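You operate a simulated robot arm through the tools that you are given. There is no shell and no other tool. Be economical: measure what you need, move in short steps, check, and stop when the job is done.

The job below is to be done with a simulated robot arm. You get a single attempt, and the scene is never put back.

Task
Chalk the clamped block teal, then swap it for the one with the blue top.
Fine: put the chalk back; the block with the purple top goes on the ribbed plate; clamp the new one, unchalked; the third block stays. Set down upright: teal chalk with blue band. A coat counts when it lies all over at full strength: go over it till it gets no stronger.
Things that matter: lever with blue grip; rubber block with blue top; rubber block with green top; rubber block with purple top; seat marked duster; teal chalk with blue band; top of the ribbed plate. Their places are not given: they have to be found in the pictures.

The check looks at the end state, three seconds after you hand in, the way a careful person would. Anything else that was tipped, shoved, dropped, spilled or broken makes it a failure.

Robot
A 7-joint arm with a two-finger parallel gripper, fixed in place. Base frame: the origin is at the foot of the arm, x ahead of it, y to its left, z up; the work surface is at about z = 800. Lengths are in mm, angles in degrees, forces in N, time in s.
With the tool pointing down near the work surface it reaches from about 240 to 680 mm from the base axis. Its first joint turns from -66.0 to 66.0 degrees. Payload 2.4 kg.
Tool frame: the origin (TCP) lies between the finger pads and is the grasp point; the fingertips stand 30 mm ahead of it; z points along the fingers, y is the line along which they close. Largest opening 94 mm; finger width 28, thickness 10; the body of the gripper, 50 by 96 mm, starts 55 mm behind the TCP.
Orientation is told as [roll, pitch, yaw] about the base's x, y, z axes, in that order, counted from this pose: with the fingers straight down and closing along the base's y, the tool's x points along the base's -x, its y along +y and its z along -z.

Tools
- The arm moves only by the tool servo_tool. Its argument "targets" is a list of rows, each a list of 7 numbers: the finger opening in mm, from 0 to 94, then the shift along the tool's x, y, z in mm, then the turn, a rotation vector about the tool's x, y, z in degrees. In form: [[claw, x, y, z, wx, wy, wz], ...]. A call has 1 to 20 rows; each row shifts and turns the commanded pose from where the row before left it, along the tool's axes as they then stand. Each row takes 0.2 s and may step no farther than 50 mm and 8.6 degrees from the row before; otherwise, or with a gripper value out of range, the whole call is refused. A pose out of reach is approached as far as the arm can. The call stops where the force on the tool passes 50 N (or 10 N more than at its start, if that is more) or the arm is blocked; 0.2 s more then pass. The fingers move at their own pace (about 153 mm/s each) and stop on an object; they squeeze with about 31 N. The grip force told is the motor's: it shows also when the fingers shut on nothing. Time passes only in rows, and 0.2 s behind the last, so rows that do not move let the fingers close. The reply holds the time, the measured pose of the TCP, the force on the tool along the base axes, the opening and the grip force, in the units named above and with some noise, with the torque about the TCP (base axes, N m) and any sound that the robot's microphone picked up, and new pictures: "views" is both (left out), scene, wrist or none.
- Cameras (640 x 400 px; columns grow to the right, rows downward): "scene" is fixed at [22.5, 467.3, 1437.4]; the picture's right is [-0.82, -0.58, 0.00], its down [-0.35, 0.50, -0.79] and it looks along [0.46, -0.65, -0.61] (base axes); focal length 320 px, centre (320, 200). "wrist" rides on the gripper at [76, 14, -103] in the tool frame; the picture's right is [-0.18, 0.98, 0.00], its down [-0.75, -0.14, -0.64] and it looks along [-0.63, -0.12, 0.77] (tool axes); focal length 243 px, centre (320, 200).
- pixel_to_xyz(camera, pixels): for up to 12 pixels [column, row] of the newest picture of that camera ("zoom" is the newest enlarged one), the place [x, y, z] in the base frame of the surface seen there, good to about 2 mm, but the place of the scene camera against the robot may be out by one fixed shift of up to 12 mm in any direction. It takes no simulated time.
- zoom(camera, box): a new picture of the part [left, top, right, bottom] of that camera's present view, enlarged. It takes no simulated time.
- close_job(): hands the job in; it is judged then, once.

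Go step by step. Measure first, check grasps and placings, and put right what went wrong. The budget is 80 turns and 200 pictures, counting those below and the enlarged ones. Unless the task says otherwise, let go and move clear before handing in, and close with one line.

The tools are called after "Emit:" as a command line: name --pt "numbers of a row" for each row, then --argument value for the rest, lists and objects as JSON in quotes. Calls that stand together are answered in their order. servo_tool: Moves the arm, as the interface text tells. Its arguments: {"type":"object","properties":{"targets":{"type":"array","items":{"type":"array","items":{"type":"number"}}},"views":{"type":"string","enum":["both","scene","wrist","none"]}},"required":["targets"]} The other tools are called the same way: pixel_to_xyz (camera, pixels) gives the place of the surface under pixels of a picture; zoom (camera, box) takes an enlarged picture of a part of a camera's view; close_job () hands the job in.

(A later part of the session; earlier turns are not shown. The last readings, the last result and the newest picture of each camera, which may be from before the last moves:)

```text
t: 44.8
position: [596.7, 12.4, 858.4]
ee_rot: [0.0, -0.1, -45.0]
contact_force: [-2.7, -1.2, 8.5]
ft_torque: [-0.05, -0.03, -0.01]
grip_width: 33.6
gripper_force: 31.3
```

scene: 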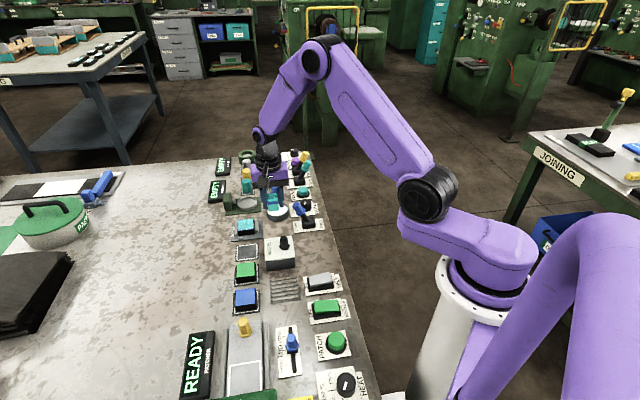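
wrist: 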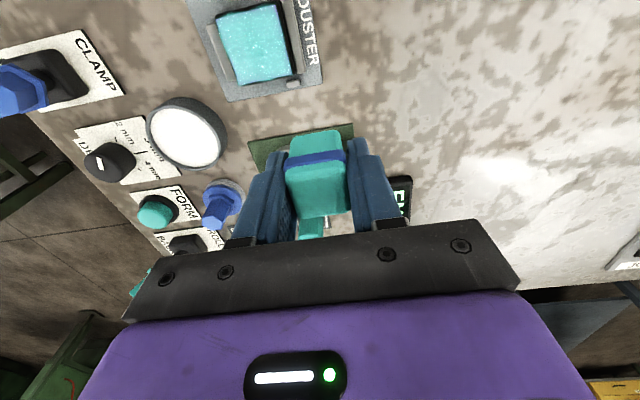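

8.5 N: final pass around edges and inside.

Emit:
servo_tool --pt "10 9 0 0.05 0 0 0" --pt "10 9 0 0.05 0 0 0" --pt "10 9 0 0.05 0 0 0" --pt "10 0 9 0.05 0 0 0" --pt "10 0 10 0.05 0 0 0" --pt "10 0 10 0.05 0 0 0" --pt "10 -9 0 0.05 0 0 0" --pt "10 -9 0 0.05 0 0 0" --pt "10 -9 0 0.05 0 0 0" --pt "10 0 -9 0.05 0 0 0" --pt "10 0 -9 0.05 0 0 0" --pt "10 9 0 0.05 0 0 0" --pt "10 9 0 0.05 0 0 0" --pt "10 0 9 0.05 0 0 0" --pt "10 6 9 0.05 0 0 0" --pt "10 0 0 0 0 0 0" --views "none"

Emit:
servo_tool --pt "10 0 0 -30 0 0 0" --pt "10 -40 5 -20 0 0 0" --pt "10 -36 12 -20 0 0 0" --pt "10 0 10 0 0 0 0" --pt "10 0 0 0 0 0 0"

Emit:
zoom --camera "wrist" --box '[205, 0, 305, 90]'

Emit:
zoom --camera "scene" --box '[222, 204, 270, 246]'

```text
t: 48.2
position: [597.2, 51.1, 855.4]
ee_rot: [0.1, 0.0, -45.0]
contact_force: [-3.2, -11.8, 17.0]
ft_torque: [-0.27, -0.05, -0.05]
grip_width: 33.7
gripper_force: 31.0
```

```text
t: 49.4
position: [670.4, 16.1, 926.5]
ee_rot: [-0.1, 0.1, -45.0]
contact_force: [-0.8, 0.0, -1.1]
ft_torque: [-0.02, 0.01, 0.02]
grip_width: 33.5
gripper_force: 31.1
```

scene: 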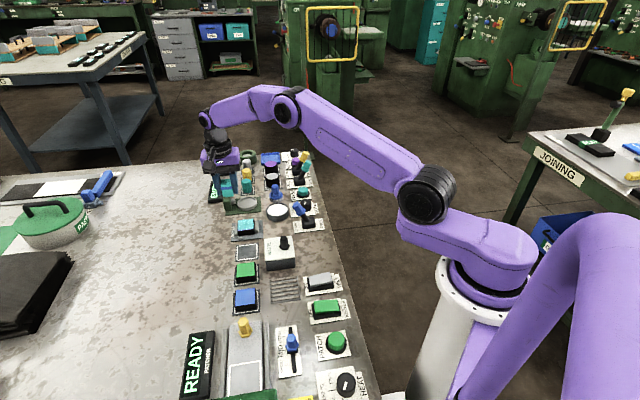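
wrist: 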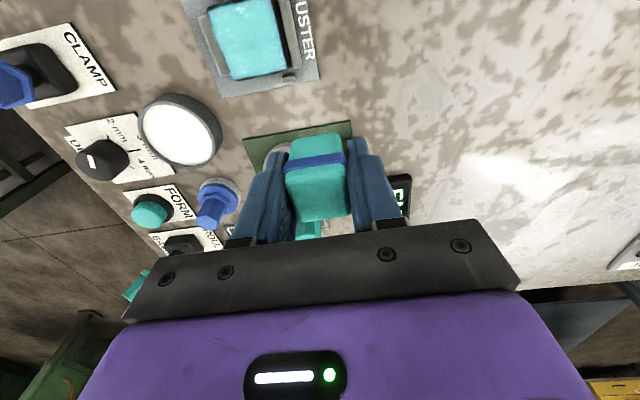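

```text
4.44 times, centred on (255, 45) of wrist
```

zoom: 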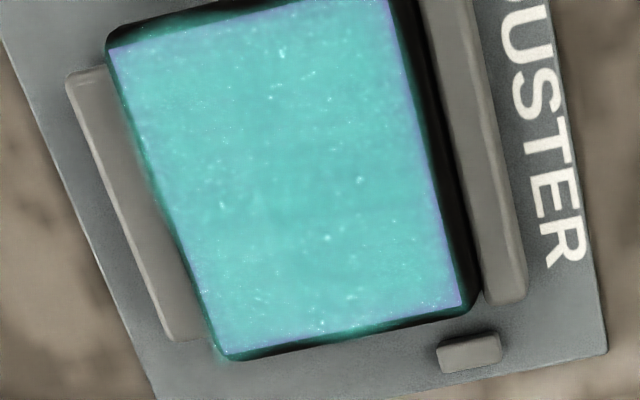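

```text
9.52 times, centred on (246, 225) of scene
```

zoom: 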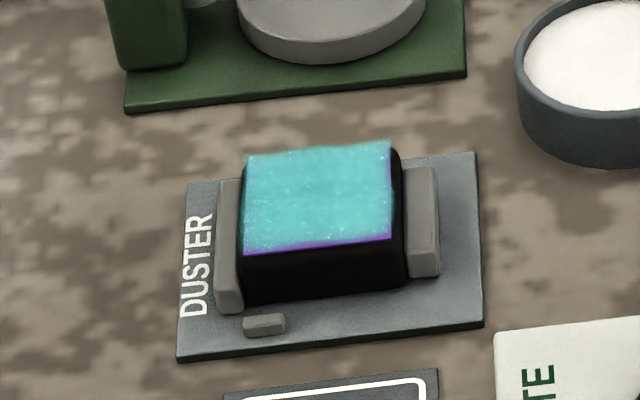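

No change from this pass, so the coat is at full strength. Now I'll carry the chalk back over its original spot (414.7,-61).

Emit:
servo_tool --pt "10 42 0 -20 0 0 0" --pt "10 42 0 0 0 0 0" --pt "10 41.7 0 0 0 0 0" --pt "10 0 -47 0 0 0 0" --pt "10 0 -47 0 0 0 0" --pt "10 0 -47 0 0 0 0" --pt "10 0 -47 0 0 0 0" --pt "10 0 -47.5 0 0 0 0" --pt "10 0 0 40 0 0 0" --pt "10 0 0 30 0 0 0" --pt "10 0 0 0 0 0 0"

Emit:
zoom --camera "scene" --box '[280, 170, 360, 250]'

Emit:
zoom --camera "wrist" --box '[240, 90, 400, 240]'

```text
t: 51.8
position: [415.9, -63.7, 874.7]
ee_rot: [0.1, 0.1, -45.0]
contact_force: [-0.6, 0.4, -0.3]
ft_torque: [0.0, 0.02, 0.0]
grip_width: 33.9
gripper_force: 31.0
```

scene: 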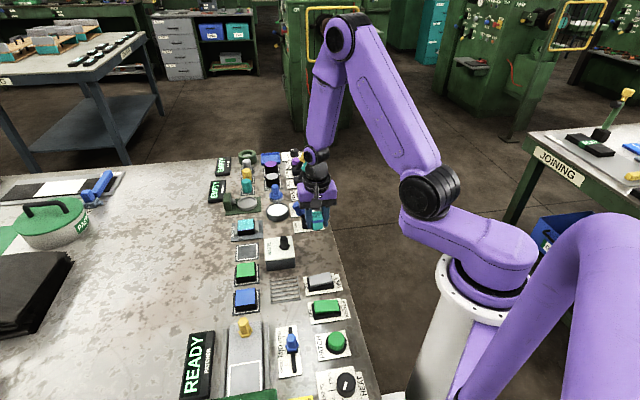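
wrist: 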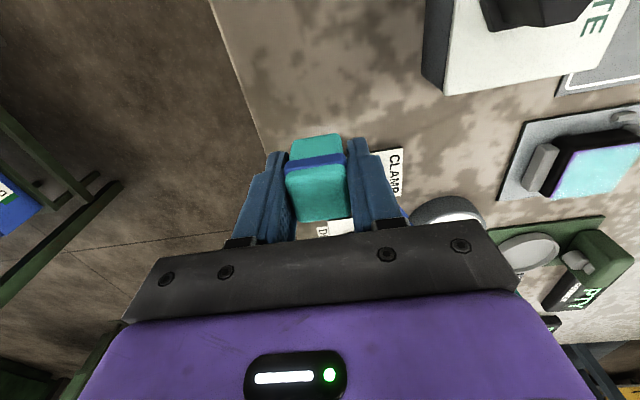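

```text
5.00 times, centred on (320, 210) of scene
```

zoom: 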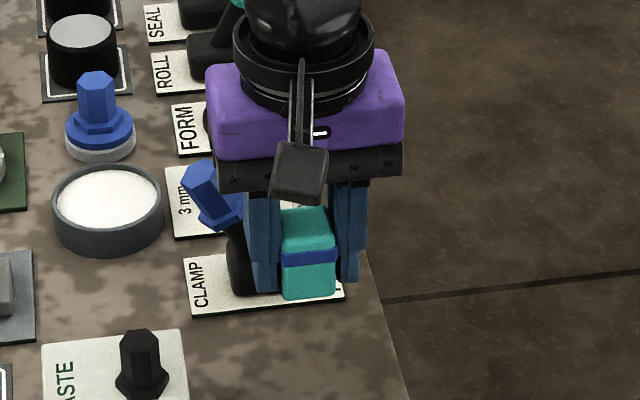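

```text
2.67 times, centred on (320, 165) of wrist
```

zoom: 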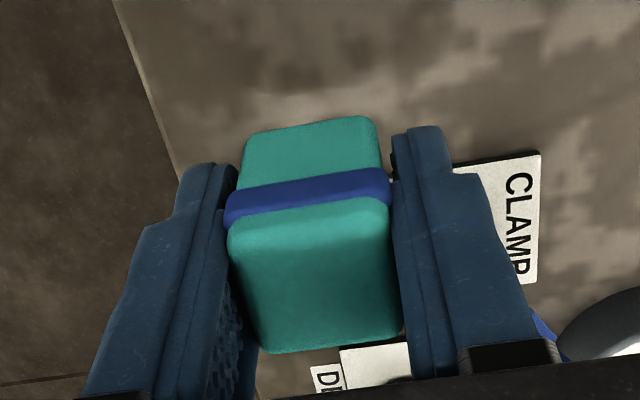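

The chalk hangs upright in the grip. Before lowering I check where the lever plate's edge lies, since the tips will come near the bench.

Emit:
pixel_to_xyz --camera "scene" --pixels '[[295, 230.5], [298, 232], [303, 231.5], [303, 234], [246, 226]]'

Emit:
pixel_to_xyz --camera "wrist" --pixels '[[402, 151], [392, 152], [385, 153], [395, 147], [565, 170]]'

```text
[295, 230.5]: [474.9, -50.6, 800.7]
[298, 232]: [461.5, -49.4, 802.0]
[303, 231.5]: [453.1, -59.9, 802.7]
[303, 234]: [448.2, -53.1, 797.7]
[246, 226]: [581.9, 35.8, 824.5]
```

```text
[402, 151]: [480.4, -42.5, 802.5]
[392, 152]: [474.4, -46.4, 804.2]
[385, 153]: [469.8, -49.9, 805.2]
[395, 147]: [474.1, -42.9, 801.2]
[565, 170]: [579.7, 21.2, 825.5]
```

Plate edge is ~30 mm from the chalk centre, so it's clear. Lowering.

Emit:
servo_tool --pt "10 1.6 1.2 15 0 0 0" --pt "10 0 0 15 0 0 0" --pt "10 0 0 7 0 0 0" --pt "10 0 0 0 0 0 0" --views "none"

Emit:
servo_tool --pt "10 0 0 1.5 0 0 0" --pt "10 0 0 1.5 0 0 0" --pt "10 0 0 0 0 0 0" --views "none"

```text
t: 52.8
position: [414.8, -59.4, 838.9]
ee_rot: [0.0, 0.0, -44.9]
contact_force: [-0.3, 0.0, -0.5]
ft_torque: [0.01, 0.0, 0.0]
grip_width: 33.2
gripper_force: 31.0
```

```text
t: 53.6
position: [415.6, -59.5, 835.6]
ee_rot: [0.1, 0.0, -45.0]
contact_force: [-0.2, -0.3, -0.4]
ft_torque: [0.03, -0.03, 0.02]
grip_width: 33.6
gripper_force: 31.2
```

Emit:
servo_tool --pt "10 0 0 1.2 0 0 0" --pt "10 0 0 0 0 0 0" --views "none"

Emit:
servo_tool --pt "10 0 0 1 0 0 0" --pt "10 0 0 0 0 0 0" --views "none"

Emit:
servo_tool --pt "10 0 0 1 0 0 0" --pt "10 0 0 0 0 0 0" --views "wrist"

```text
t: 54.2
position: [416.3, -58.3, 834.3]
ee_rot: [0.1, -0.1, -45.0]
contact_force: [0.3, 0.0, -0.6]
ft_torque: [-0.01, -0.01, -0.01]
grip_width: 33.5
gripper_force: 30.9
```

```text
t: 54.8
position: [416.2, -59.1, 834.1]
ee_rot: [0.0, 0.1, -45.1]
contact_force: [-0.3, -0.2, -1.0]
ft_torque: [-0.03, 0.02, -0.02]
grip_width: 33.6
gripper_force: 30.9
```

```text
t: 55.4
position: [416.2, -59.4, 832.8]
ee_rot: [0.0, 0.0, -45.1]
contact_force: [0.8, 0.2, -0.4]
ft_torque: [0.02, 0.01, -0.04]
grip_width: 33.5
gripper_force: 30.5
```

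wrist: 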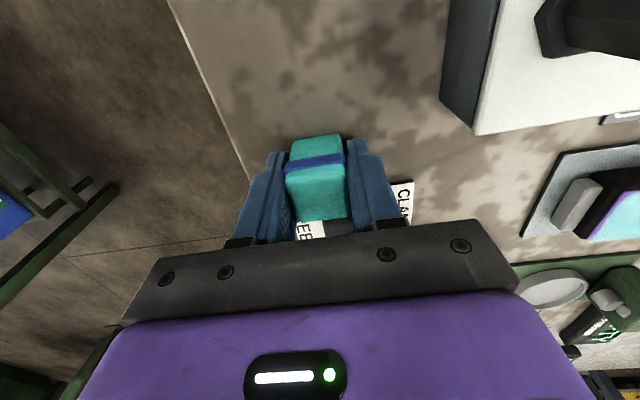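

No contact yet at 832.8; continuing.

Emit:
servo_tool --pt "10 0 0 0.8 0 0 0" --pt "10 0 0 0 0 0 0" --views "none"

Emit:
servo_tool --pt "10 0 0 0.8 0 0 0" --pt "10 0 0 0 0 0 0" --views "none"

```text
t: 56.0
position: [415.9, -59.1, 831.0]
ee_rot: [0.0, 0.0, -45.0]
contact_force: [-2.6, -0.5, 7.7]
ft_torque: [0.14, 0.12, 0.02]
grip_width: 33.5
gripper_force: 31.8
```

```text
t: 56.6
position: [416.5, -59.9, 833.3]
ee_rot: [0.0, -0.1, -45.0]
contact_force: [-3.7, 1.4, 29.3]
ft_torque: [0.23, 0.27, 0.02]
grip_width: 33.5
gripper_force: 30.9
```

Chalk is on the bench. I'll relax 0.7 mm, open, and lift straight up.

Emit:
servo_tool --pt "10 0 0 -0.8 0 0 0" --pt "40 0 0 0 0 0 0" --pt "50 0 0 0 0 0 0" --pt "60 0 0 0 0 0 0" --pt "60 0 0 -15 0 0 0" --pt "60 0 0 -30 0 0 0" --pt "60 0 0 -45 0 0 0" --pt "60 0 0 -25 0 0 0" --pt "60 0 0 0 0 0 0"

Emit:
zoom --camera "wrist" --box '[280, 60, 440, 200]'

```text
t: 58.6
position: [415.1, -60.0, 946.5]
ee_rot: [0.0, 0.1, -45.0]
contact_force: [-0.3, -0.4, -0.7]
ft_torque: [-0.05, -0.04, -0.01]
grip_width: 60.0
gripper_force: 0.1
```

scene: 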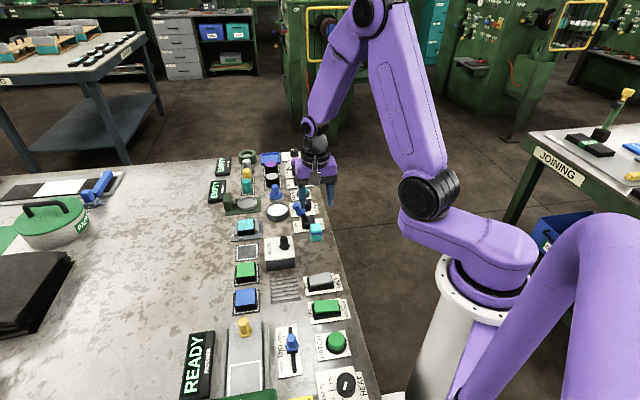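
wrist: 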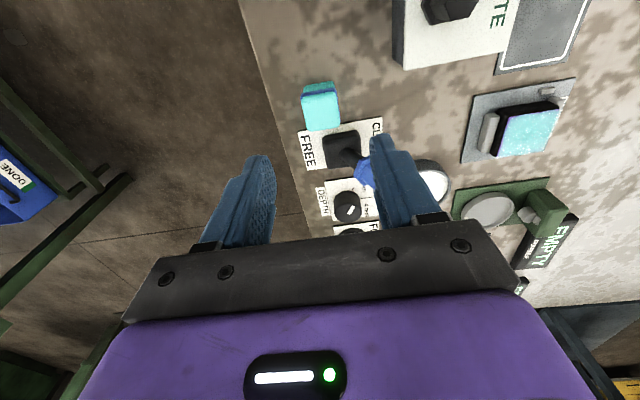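

```text
2.86 times, centred on (360, 130) of wrist
```

zoom: 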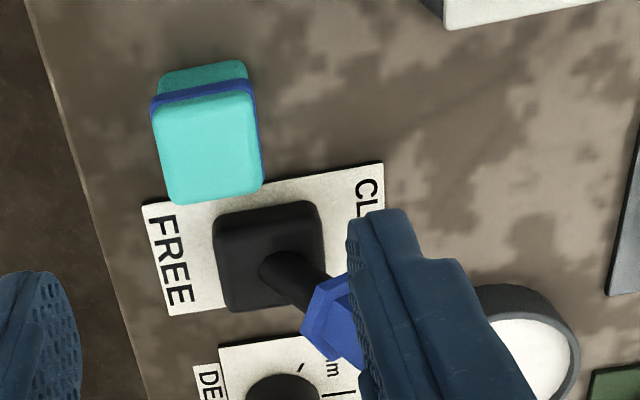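

Chalk stands upright in its old place. Next the lever: I'll move to its +b side with fingers closed and measure it from there.

Emit:
servo_tool --pt "0 0 0 -15 0 0 0" --pt "0 0 40 0 0 0 0" --pt "0 0 40.6 0 0 0 0" --pt "0 -23 0 0 0 0 0" --pt "0 -24.4 0 0 0 0 0" --pt "0 0 0 0 0 0 0" --views "wrist"

Emit:
zoom --camera "wrist" --box '[140, 60, 300, 200]'

```text
t: 60.0
position: [507.4, -37.3, 963.3]
ee_rot: [0.1, 0.0, -45.0]
contact_force: [0.0, 0.3, 0.2]
ft_torque: [0.01, -0.01, 0.02]
grip_width: 0.2
gripper_force: 30.6
```

wrist: 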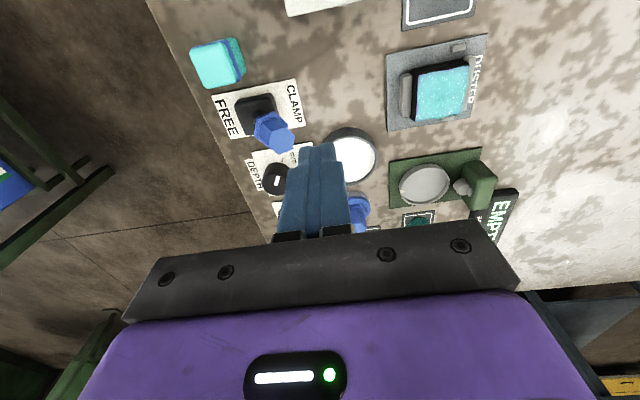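

```text
2.86 times, centred on (220, 130) of wrist
```

zoom: 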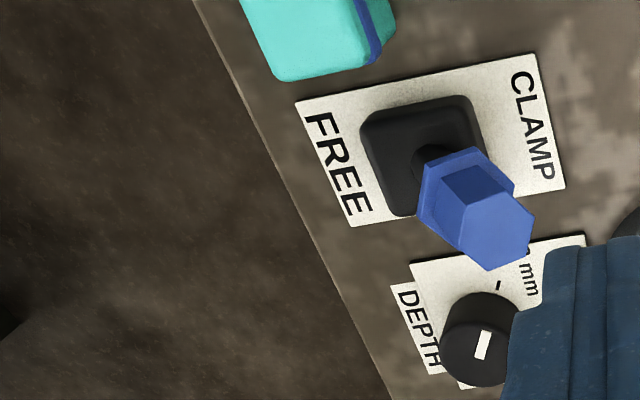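

Emit:
pixel_to_xyz --camera "zoom" --pixels '[[495, 232], [470, 215], [525, 215], [490, 262], [475, 180], [437, 180], [505, 190], [385, 125], [460, 110], [410, 200], [440, 140], [390, 165]]'

```text
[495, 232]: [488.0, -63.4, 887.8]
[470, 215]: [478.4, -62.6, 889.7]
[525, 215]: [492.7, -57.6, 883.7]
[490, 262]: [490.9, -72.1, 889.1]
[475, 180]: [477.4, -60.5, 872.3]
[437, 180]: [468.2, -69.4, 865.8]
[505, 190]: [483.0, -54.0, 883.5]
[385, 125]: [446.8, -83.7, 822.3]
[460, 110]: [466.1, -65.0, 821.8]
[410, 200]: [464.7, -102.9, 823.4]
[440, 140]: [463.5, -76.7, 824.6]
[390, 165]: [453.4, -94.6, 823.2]
```

Lever pivot ≈(465,-84); grip top at b≈+30. I'll lower to tips z≈868 at b≈+63 and push it along -b toward FREE.

Emit:
servo_tool --pt "0 -4.5 0 35 0 0 0" --pt "0 0 0 30 0 0 0" --pt "0 0 -7 0 0 0 0" --pt "0 0 -7 0 0 0 0" --pt "0 0 -7 0 0 0 0" --pt "0 0 -7 0 0 0 0" --pt "0 0 -7 0 0 0 0" --pt "0 0 -7 0 0 0 0" --pt "0 0 -7 0 0 0 0" --pt "0 0 -7 0 0 0 0" --pt "0 0 -6 0 0 0 0" --pt "0 0 0 0 0 0 0"

Emit:
zoom --camera "scene" --box '[270, 180, 350, 250]'

```text
t: 62.6
position: [467.0, -83.5, 896.9]
ee_rot: [-0.1, 0.0, -45.0]
contact_force: [-0.4, 0.8, 0.7]
ft_torque: [-0.01, 0.01, 0.02]
grip_width: 0.0
gripper_force: 30.9
```

scene: 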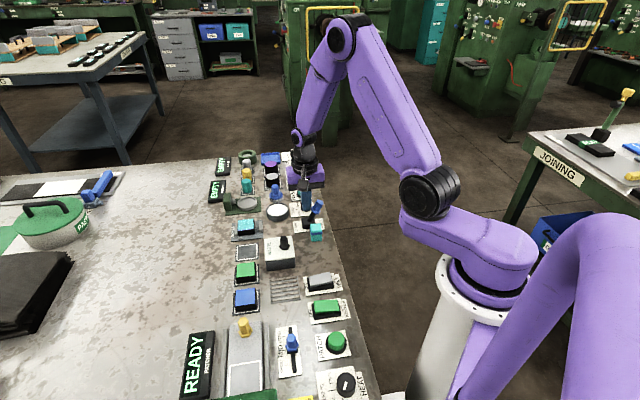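
wrist: 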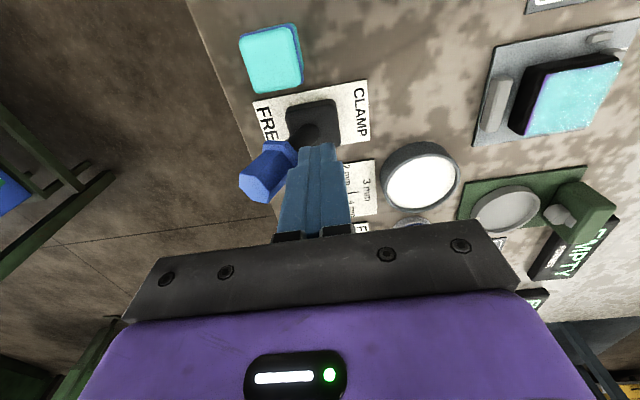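

```text
5.71 times, centred on (310, 215) of scene
```

zoom: 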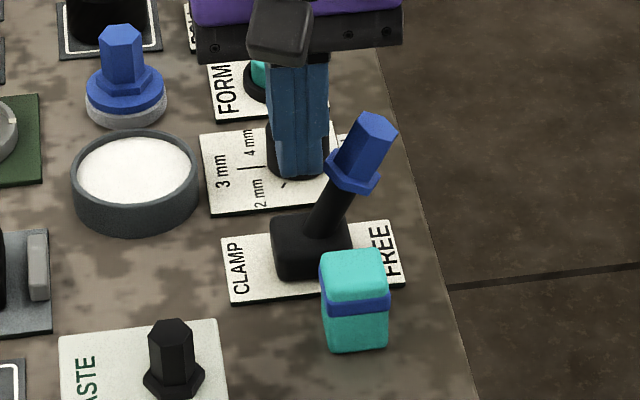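

Lever now leans to FREE with no residual force. I'll rise, turn the tool 90° so the fingers close along the block row, and inspect the jaws.

Emit:
servo_tool --pt "0 0 8 -40 0 0 0" --pt "0 0 0 -45 0 0 0" --pt "60 0 0 0 0 0 -8.2" --pt "60 0 0 0 0 0 -8.2" --pt "60 0 0 0 0 0 -8.2" --pt "60 0 0 0 0 0 -8.2" --pt "60 0 0 0 0 0 -8.2" --pt "60 0 0 0 0 0 -8.2" --pt "60 0 0 0 0 0 -8.2" --pt "60 0 0 0 0 0 -8.2" --pt "60 0 0 0 0 0 -8.2" --pt "60 0 0 0 0 0 -8.2" --pt "60 0 0 0 0 0 -8" --pt "60 0 0 0 0 0 0"

```text
t: 65.6
position: [471.0, -77.5, 982.3]
ee_rot: [0.0, 0.0, 45.1]
contact_force: [-0.2, -0.1, -0.3]
ft_torque: [0.0, 0.01, 0.0]
grip_width: 60.1
gripper_force: 0.1
```

scene: 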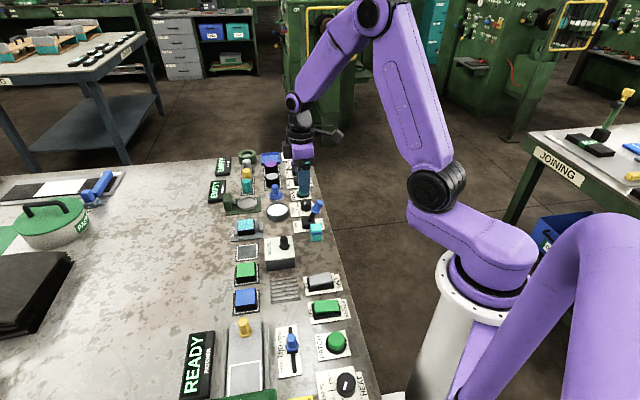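
wrist: 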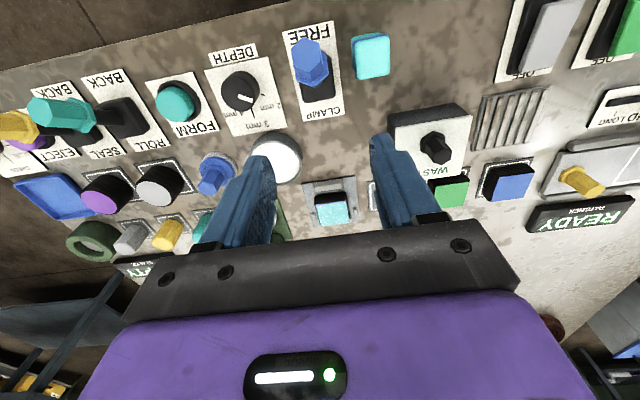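

View is rotated. Moving over the duster block (598,31).

Emit:
servo_tool --pt "80 -42 -13.2 0 0 0 0" --pt "80 -42 0 0 0 0 0" --pt "80 -42 0 0 0 0 0" --pt "80 -41 0 0 0 0 0" --pt "80 0 0 45 0 0 0" --pt "80 0 0 0 0 0 0" --views "wrist"

Emit:
zoom --camera "wrist" --box '[250, 60, 410, 180]'

Emit:
zoom --camera "scene" --box '[222, 204, 270, 246]'

```text
t: 67.0
position: [598.8, 32.9, 936.1]
ee_rot: [0.1, 0.0, 45.0]
contact_force: [-0.3, 0.6, -0.3]
ft_torque: [0.02, 0.0, -0.01]
grip_width: 80.0
gripper_force: 0.0
```

wrist: 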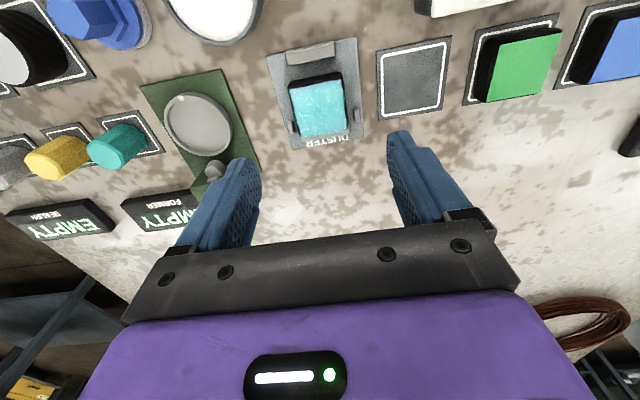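

```text
3.33 times, centred on (330, 120) of wrist
```

zoom: 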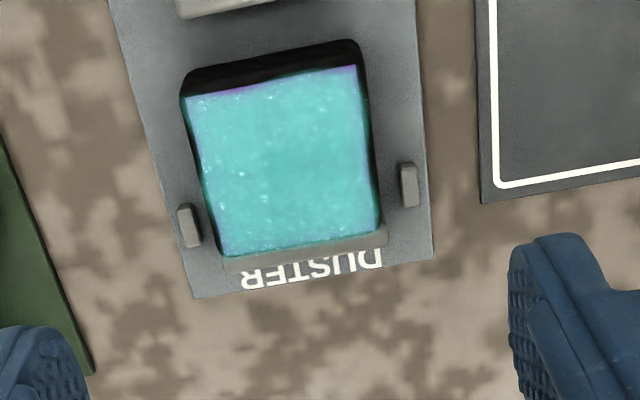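

```text
9.52 times, centred on (246, 225) of scene
```

zoom: 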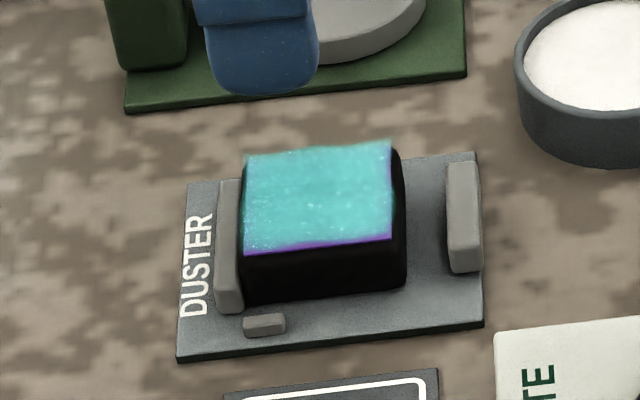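

The jaw on the -b side has opened; the block rests at the fixed jaw. Guide posts stand near the +b end, so I'll grip slightly toward -b. Measuring the top corners.

Emit:
pixel_to_xyz --camera "wrist" --pixels '[[291, 91], [340, 81.5], [346, 130], [302, 135], [319, 110], [352, 114], [288, 128], [353, 105], [283, 118]]'

```text
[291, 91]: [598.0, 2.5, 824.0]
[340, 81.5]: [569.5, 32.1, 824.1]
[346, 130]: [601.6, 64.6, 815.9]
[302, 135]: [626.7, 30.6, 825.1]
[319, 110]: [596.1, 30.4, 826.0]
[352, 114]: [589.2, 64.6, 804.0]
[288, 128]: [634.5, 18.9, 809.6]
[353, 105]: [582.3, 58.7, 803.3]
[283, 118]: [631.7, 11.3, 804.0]
```

Centre (598.1,31.4) confirmed. Descending to TCP z≈838 at b=-6 and closing gently.

Emit:
servo_tool --pt "60 7 -0.6 40 0 0 0" --pt "60 0 0 30 0 0 0" --pt "60 0 0 0 0 0 0" --views "none"

```text
t: 67.8
position: [595.2, 26.9, 866.7]
ee_rot: [0.0, 0.0, 45.0]
contact_force: [0.2, 0.4, 0.5]
ft_torque: [0.01, -0.02, -0.02]
grip_width: 59.8
gripper_force: 0.2
```

Emit:
servo_tool --pt "60 0 0 15 0 0 0" --pt "60 0 0 12 0 0 0" --pt "60 0 0 0 0 0 0" --views "wrist"

```text
t: 68.6
position: [595.4, 27.3, 840.3]
ee_rot: [0.0, 0.0, 45.0]
contact_force: [0.4, -0.6, -0.1]
ft_torque: [0.01, 0.0, 0.0]
grip_width: 60.0
gripper_force: 0.1
```

wrist: 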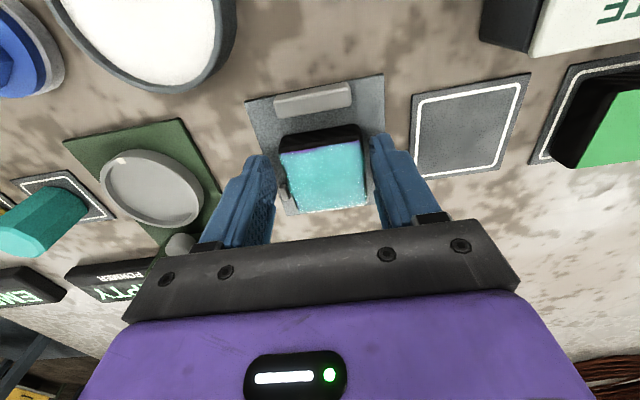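

Fingers straddle the block. Close and lift.

Emit:
servo_tool --pt "60 0 0 2 0 0 0" --pt "20 0 0 0 0 0 0" --pt "20 0 0 0 0 0 0" --pt "20 0 0 0 0 0 0" --pt "20 0 0 -10 0 0 0" --pt "20 0 0 -25 0 0 0" --pt "20 0 0 -40 0 0 0" --pt "20 0 0 -25 0 0 0" --pt "20 0 0 0 0 0 0"

```text
t: 70.6
position: [593.7, 27.3, 941.3]
ee_rot: [0.0, 0.1, 44.9]
contact_force: [0.1, 0.0, -0.4]
ft_torque: [0.03, -0.03, 0.0]
grip_width: 46.9
gripper_force: 31.4
```

scene: 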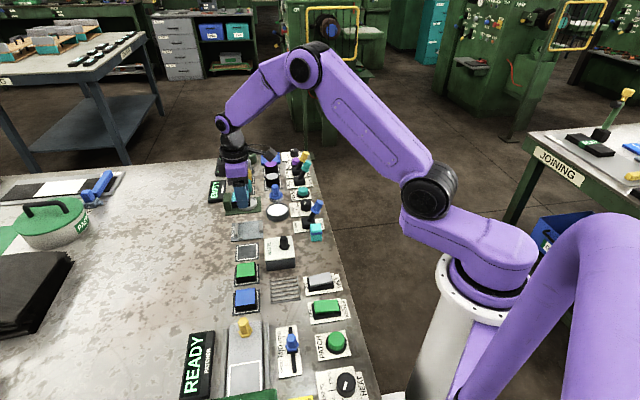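
wrist: 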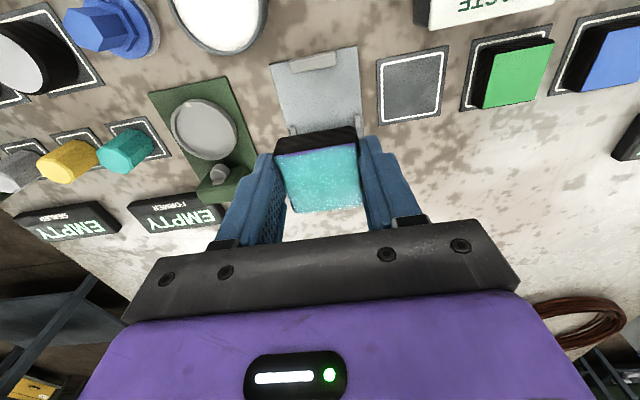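

Coated block is held (46.9 mm). I'll carry it along the row, then toward the ribbed plate, stopping short to measure the plate.

Emit:
servo_tool --pt "20 0 0 -25 0 0 0" --pt "20 0 45 0 0 0 0" --pt "20 0 46 0 0 0 0" --pt "20 0 46 0 0 0 0" --pt "20 0 45 0 0 0 0" --pt "20 0 45 0 0 0 0" --pt "20 30 0 0 0 0 0" --pt "20 0 0 25 0 0 0" --pt "20 0 0 0 0 0 0"

Emit:
zoom --camera "wrist" --box '[240, 0, 400, 120]'

```text
t: 72.6
position: [414.5, 163.6, 938.3]
ee_rot: [0.0, 0.0, 45.0]
contact_force: [-0.1, 0.9, -1.3]
ft_torque: [0.01, -0.02, -0.03]
grip_width: 46.8
gripper_force: 31.2
```

scene: 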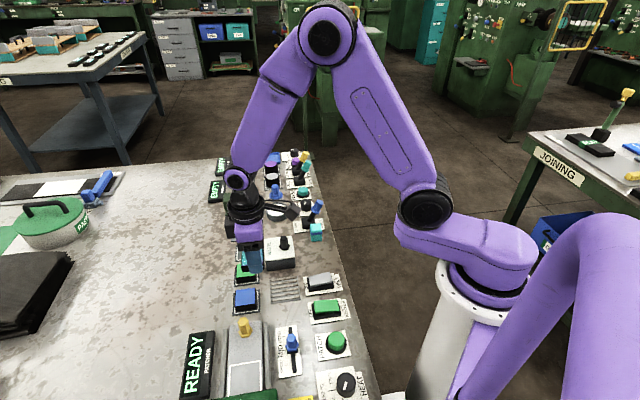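
wrist: 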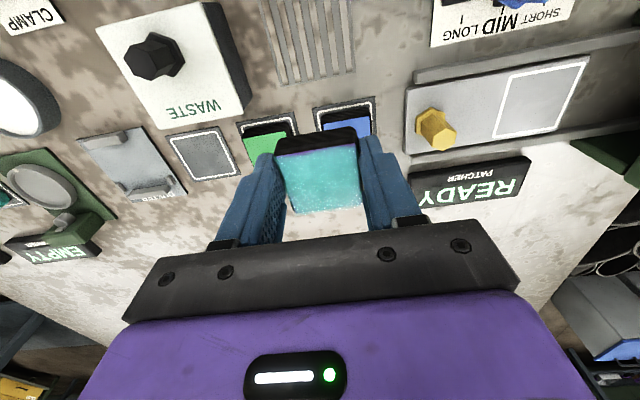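

```text
3.33 times, centred on (320, 60) of wrist
```

zoom: 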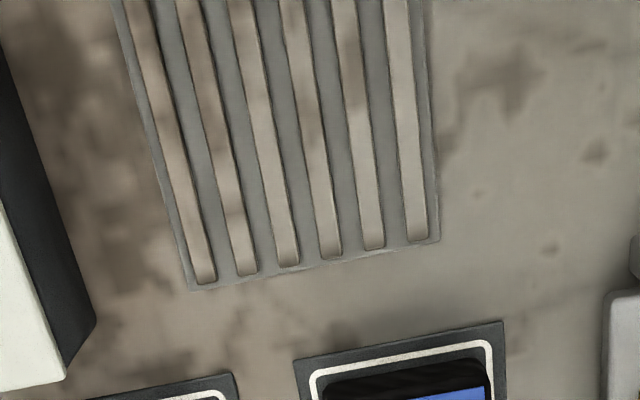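

The plate's near edge is visible; I'll measure it, along with the scene view for the far edge.

Emit:
pixel_to_xyz --camera "wrist" --pixels '[[283, 85], [354, 72], [265, 2], [347, 3], [310, 40], [300, 70], [340, 20]]'

Emit:
zoom --camera "scene" --box '[255, 265, 315, 310]'

```text
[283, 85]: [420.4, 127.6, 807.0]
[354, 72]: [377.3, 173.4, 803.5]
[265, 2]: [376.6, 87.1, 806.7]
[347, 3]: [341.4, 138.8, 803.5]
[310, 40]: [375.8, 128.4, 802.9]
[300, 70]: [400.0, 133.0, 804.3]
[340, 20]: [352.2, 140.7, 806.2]
```

```text
8.89 times, centred on (285, 288) of scene
```

zoom: 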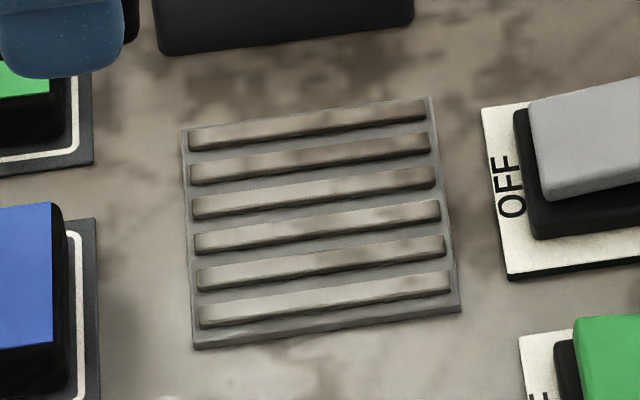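

Emit:
pixel_to_xyz --camera "zoom" --pixels '[[186, 137], [428, 102], [457, 308], [196, 342], [320, 214], [30, 260]]'

Emit:
pixel_to_xyz --camera "wrist" --pixels '[[347, 121]]'

```text
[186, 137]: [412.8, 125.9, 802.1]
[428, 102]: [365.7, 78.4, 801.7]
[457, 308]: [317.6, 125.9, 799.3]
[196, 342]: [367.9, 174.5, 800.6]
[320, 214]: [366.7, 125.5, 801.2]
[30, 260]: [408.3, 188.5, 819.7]
```

```text
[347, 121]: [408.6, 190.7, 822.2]
```

Plate centre in robot frame ≈(374.5,126.6), 67 mm square, rib tops ≈806.7; block bottom is ~35 mm below TCP and its centre 5 mm ahead in b. Moving over it and down.

Emit:
servo_tool --pt "20 30 2.1 0 0 0 0" --pt "20 29.3 0 0 0 0 0" --pt "20 0 0 40 0 0 0" --pt "20 0 0 30 0 0 0" --pt "20 0 0 15 0 0 0" --pt "20 0 0 0 0 0 0"

```text
t: 74.0
position: [369.0, 123.9, 853.5]
ee_rot: [0.1, 0.0, 45.0]
contact_force: [0.0, 0.4, -1.5]
ft_torque: [-0.01, -0.02, 0.0]
grip_width: 47.2
gripper_force: 31.2
```

scene: 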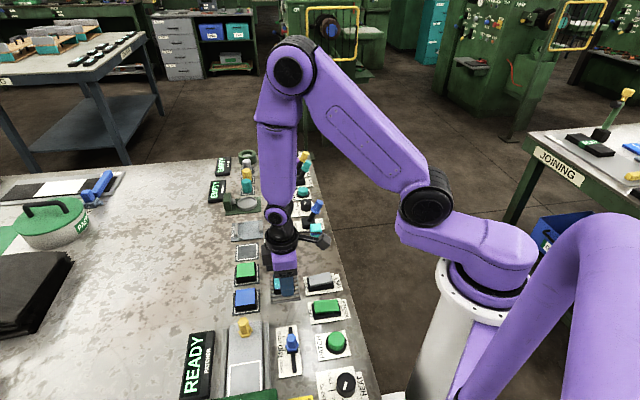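
wrist: 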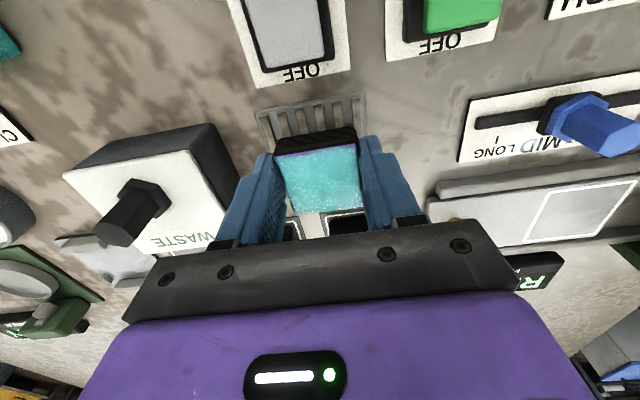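

Block is over the plate. Lowering gently.

Emit:
servo_tool --pt "20 -1 0 5 0 0 0" --pt "20 0 0 3 0 0 0" --pt "20 0 0 1.5 0 0 0" --pt "20 0 0 0 0 0 0" --views "none"

Emit:
servo_tool --pt "20 0 0 1 0 0 0" --pt "20 0 0 0 0 0 0" --views "none"

Emit:
servo_tool --pt "20 0 0 1 0 0 0" --pt "20 0 0 0 0 0 0" --views "none"

```text
t: 75.0
position: [369.6, 126.3, 843.4]
ee_rot: [0.1, 0.0, 45.1]
contact_force: [-0.7, 0.4, -0.4]
ft_torque: [0.01, 0.02, -0.03]
grip_width: 47.0
gripper_force: 31.4
```

```text
t: 75.6
position: [370.0, 125.2, 842.3]
ee_rot: [-0.1, 0.0, 44.9]
contact_force: [-0.3, 0.0, -1.1]
ft_torque: [0.0, -0.03, 0.01]
grip_width: 47.1
gripper_force: 31.4
```

```text
t: 76.2
position: [371.2, 125.4, 842.5]
ee_rot: [0.0, 0.0, 45.0]
contact_force: [-0.1, 0.2, -0.8]
ft_torque: [-0.01, 0.02, -0.02]
grip_width: 47.3
gripper_force: 31.2
```

Emit:
servo_tool --pt "20 0 0 1 0 0 0" --pt "20 0 0 0 0 0 0" --views "none"

Emit:
servo_tool --pt "20 0 0 0.8 0 0 0" --pt "20 0 0 0 0 0 0" --views "none"

```text
t: 76.8
position: [370.2, 125.1, 840.4]
ee_rot: [0.0, 0.0, 44.9]
contact_force: [-4.0, 1.4, 18.1]
ft_torque: [0.09, 0.12, 0.05]
grip_width: 47.2
gripper_force: 30.7
```

```text
t: 77.4
position: [371.8, 123.8, 841.2]
ee_rot: [0.0, -0.1, 45.0]
contact_force: [-5.0, 0.2, 40.3]
ft_torque: [0.06, 0.19, 0.01]
grip_width: 46.9
gripper_force: 31.1
```

Contact made (40 N, a bit firm). I'll relax 1.3 mm, open and rise.

Emit:
servo_tool --pt "20 0 0 -1.4 0 0 0" --pt "50 0 0 0 0 0 0" --pt "60 0 0 0 0 0 0" --pt "62 0 0 0 0 0 0" --pt "62 0 0 -20 0 0 0" --pt "62 0 0 -40 0 0 0" --pt "62 0 0 -40 0 0 0" --pt "62 -30 0 0 0 0 0" --pt "62 0 0 0 0 0 0"

Emit:
zoom --camera "wrist" --box '[220, 0, 460, 180]'

Emit:
zoom --camera "scene" --box '[225, 255, 315, 320]'

```text
t: 79.4
position: [391.9, 146.2, 940.7]
ee_rot: [0.1, -0.1, 45.0]
contact_force: [-0.2, -0.5, 0.5]
ft_torque: [-0.02, 0.01, 0.0]
grip_width: 62.2
gripper_force: 0.1
```

scene: 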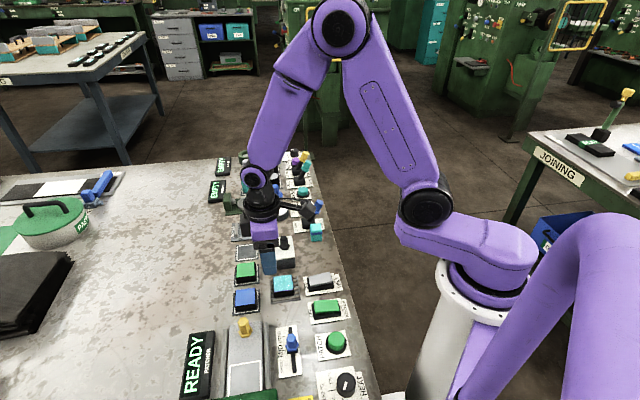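
wrist: 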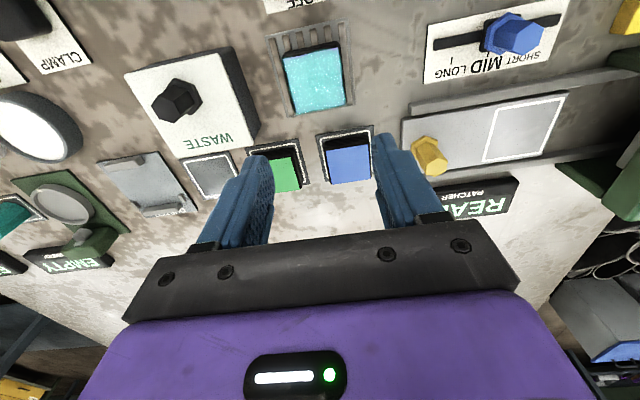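

```text
2.22 times, centred on (340, 90) of wrist
```

zoom: 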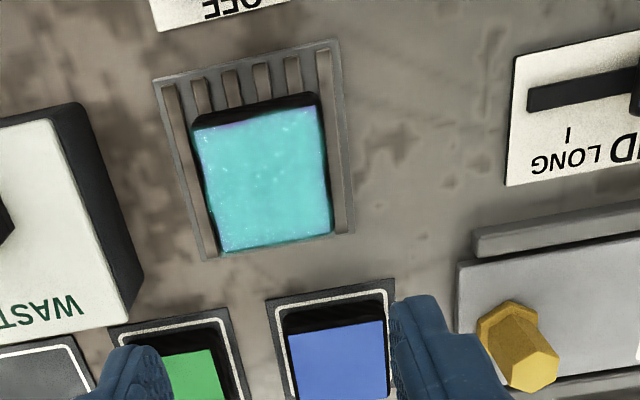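

```text
6.15 times, centred on (270, 288) of scene
```

zoom: 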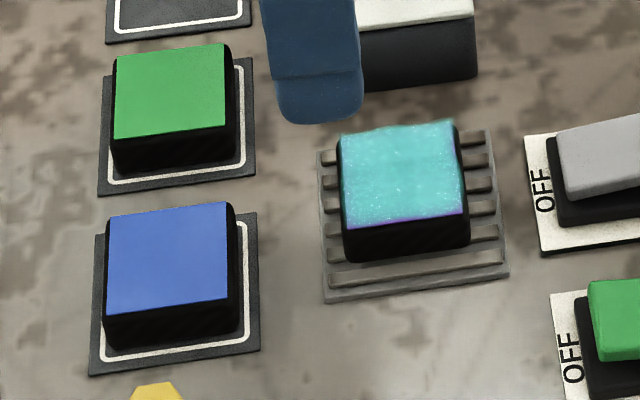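

The coated block sits flat on the ribbed plate. Next, the blue block: moving above it.

Emit:
servo_tool --pt "70 -29 9 0 0 0 0" --pt "70 -29 9 0 0 0 0" --pt "70 0 0 0 0 0 0" --views "wrist"

Emit:
zoom --camera "wrist" --box '[260, 60, 400, 170]'

```text
t: 80.2
position: [420.3, 199.5, 941.6]
ee_rot: [0.0, 0.0, 45.0]
contact_force: [-0.6, -0.1, 0.7]
ft_torque: [0.01, 0.01, 0.02]
grip_width: 70.0
gripper_force: 0.0
```

wrist: 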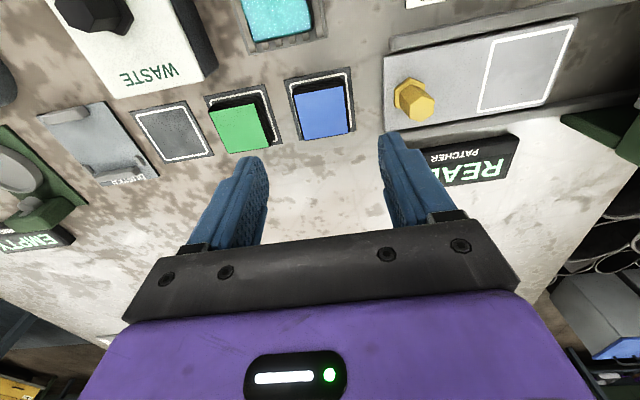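

```text
3.64 times, centred on (330, 115) of wrist
```

zoom: 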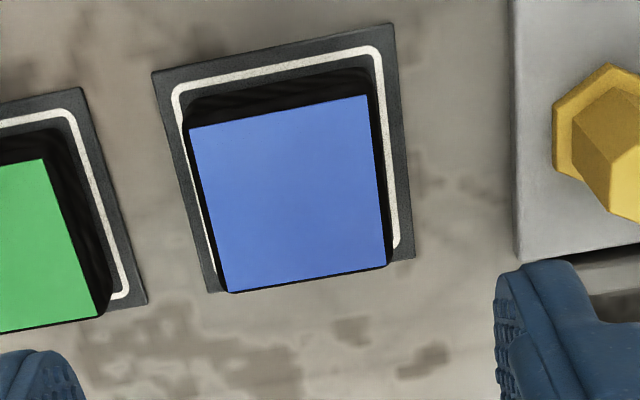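

Emit:
pixel_to_xyz --camera "zoom" --pixels '[[195, 133], [363, 100], [383, 262], [233, 286], [285, 200], [40, 165], [92, 310], [570, 150], [520, 240], [610, 70], [130, 270], [410, 240]]'

```text
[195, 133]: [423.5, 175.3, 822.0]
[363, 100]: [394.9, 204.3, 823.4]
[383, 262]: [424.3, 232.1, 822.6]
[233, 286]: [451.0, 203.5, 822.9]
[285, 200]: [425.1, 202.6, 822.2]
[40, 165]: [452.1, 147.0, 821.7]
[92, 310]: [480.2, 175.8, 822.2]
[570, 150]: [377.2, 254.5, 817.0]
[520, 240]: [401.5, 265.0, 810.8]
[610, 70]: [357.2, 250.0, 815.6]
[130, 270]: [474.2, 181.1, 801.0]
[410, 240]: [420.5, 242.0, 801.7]
```

Blue block centre (423.4,203.8), top 822.5, clear gaps both sides. I'll grip it with the same -b offset (6 mm), TCP z≈836.

Emit:
servo_tool --pt "60 0.7 0.8 40 0 0 0" --pt "60 0 0 35 0 0 0" --pt "60 0 0 20 0 0 0" --pt "60 0 0 9 0 0 0" --pt "60 0 0 0 0 0 0" --views "wrist"

```text
t: 81.4
position: [420.8, 201.0, 834.9]
ee_rot: [0.1, 0.0, 44.9]
contact_force: [-0.1, 0.2, -0.2]
ft_torque: [0.03, -0.01, 0.02]
grip_width: 60.0
gripper_force: 0.1
```

wrist: 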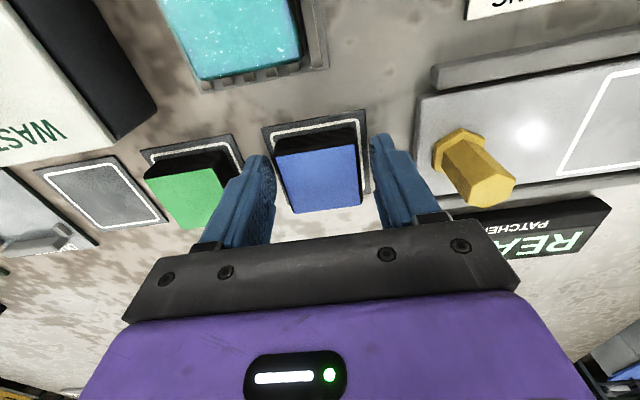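

Fingers straddle the blue block. Nudge 1.5 mm, close, lift.

Emit:
servo_tool --pt "60 1.5 0 0 0 0 0" --pt "20 0 0 0 0 0 0" --pt "20 0 0 0 0 0 0" --pt "20 0 0 0 0 0 0" --pt "20 0 0 -15 0 0 0" --pt "20 0 0 -40 0 0 0" --pt "20 0 0 -40 0 0 0" --pt "20 0 0 0 0 0 0" --views "wrist"

```text
t: 83.2
position: [416.8, 200.9, 932.9]
ee_rot: [0.0, 0.2, 44.9]
contact_force: [0.0, -0.1, -0.8]
ft_torque: [0.01, -0.03, 0.02]
grip_width: 47.0
gripper_force: 30.6
```

wrist: 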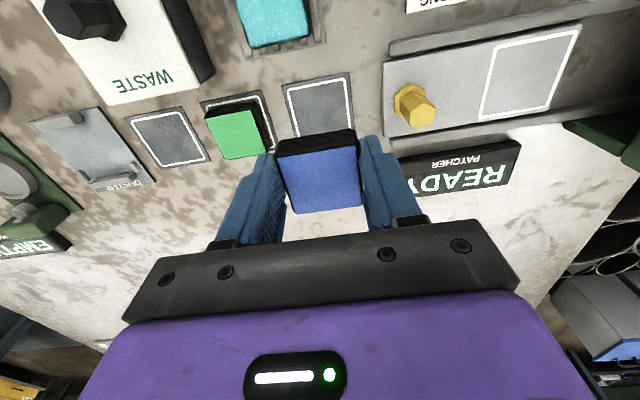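

Blue block held (47.0 mm) same as the previous one. Carrying it along -a to above the duster seat.

Emit:
servo_tool --pt "20 0 0 -15 0 0 0" --pt "20 0 -49 0 0 0 0" --pt "20 0 -49.5 0 0 0 0" --pt "20 0 -49.5 0 0 0 0" --pt "20 0 -49.5 0 0 0 0" --pt "20 0 -48 0 0 0 0" --pt "20 0 0 40 0 0 0" --pt "20 0 0 0 0 0 0"

Emit:
servo_tool --pt "20 0 0 0 0 0 0" --views "none"

```text
t: 85.0
position: [593.1, 27.3, 907.4]
ee_rot: [0.0, 0.0, 45.1]
contact_force: [0.9, -0.1, 0.2]
ft_torque: [-0.02, 0.0, 0.03]
grip_width: 46.9
gripper_force: 31.2
```

scene: 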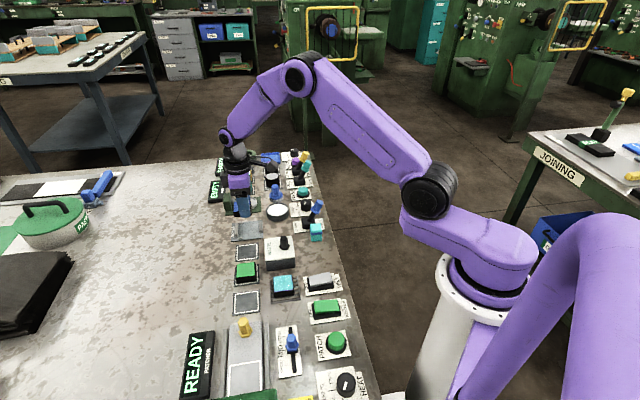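
wrist: 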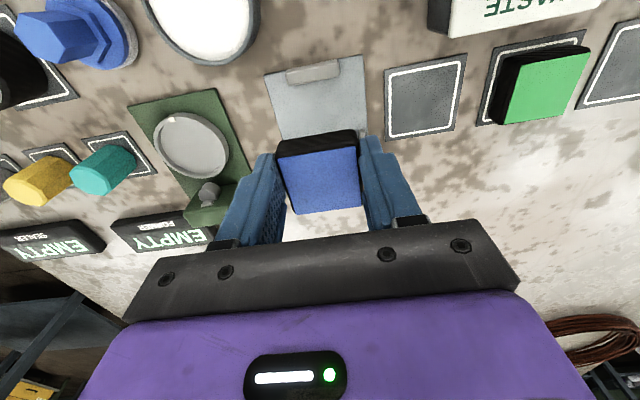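

```text
t: 85.4
position: [593.7, 26.6, 907.7]
ee_rot: [0.0, 0.0, 45.0]
contact_force: [0.7, -0.1, -1.2]
ft_torque: [0.0, -0.02, -0.01]
grip_width: 47.1
gripper_force: 30.6
```

Position is within ~1 mm of the target. Lowering to just above the seat.

Emit:
servo_tool --pt "20 0 -1 30 0 0 0" --pt "20 0 0 25 0 0 0" --pt "20 0 0 7 0 0 0" --pt "20 0 0 0 0 0 0" --views "wrist"

Emit:
zoom --camera "scene" --box '[216, 198, 276, 250]'

```text
t: 86.4
position: [593.3, 26.9, 846.7]
ee_rot: [-0.1, -0.1, 45.0]
contact_force: [-11.9, -1.2, 31.2]
ft_torque: [0.68, -0.24, 0.22]
grip_width: 47.3
gripper_force: 31.0
```

wrist: 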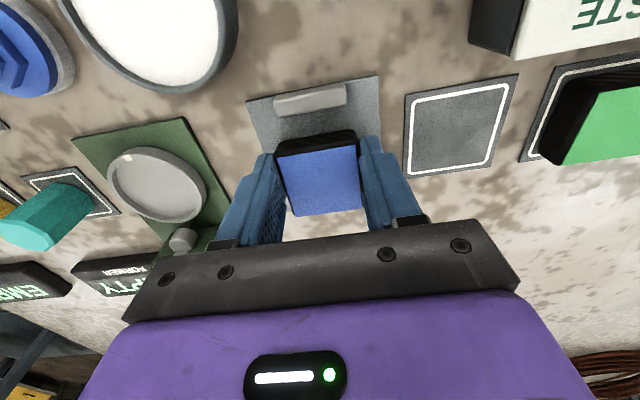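

```text
7.69 times, centred on (246, 224) of scene
```

zoom: 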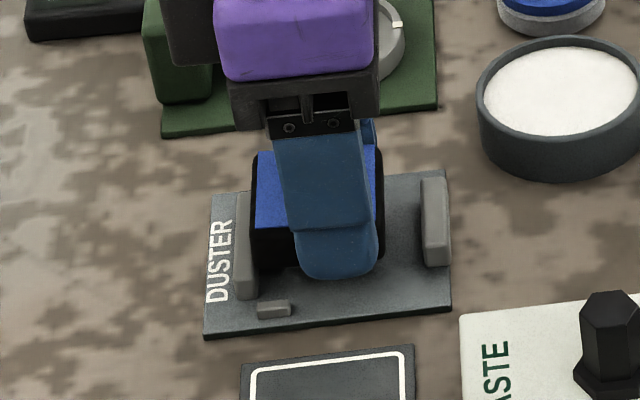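

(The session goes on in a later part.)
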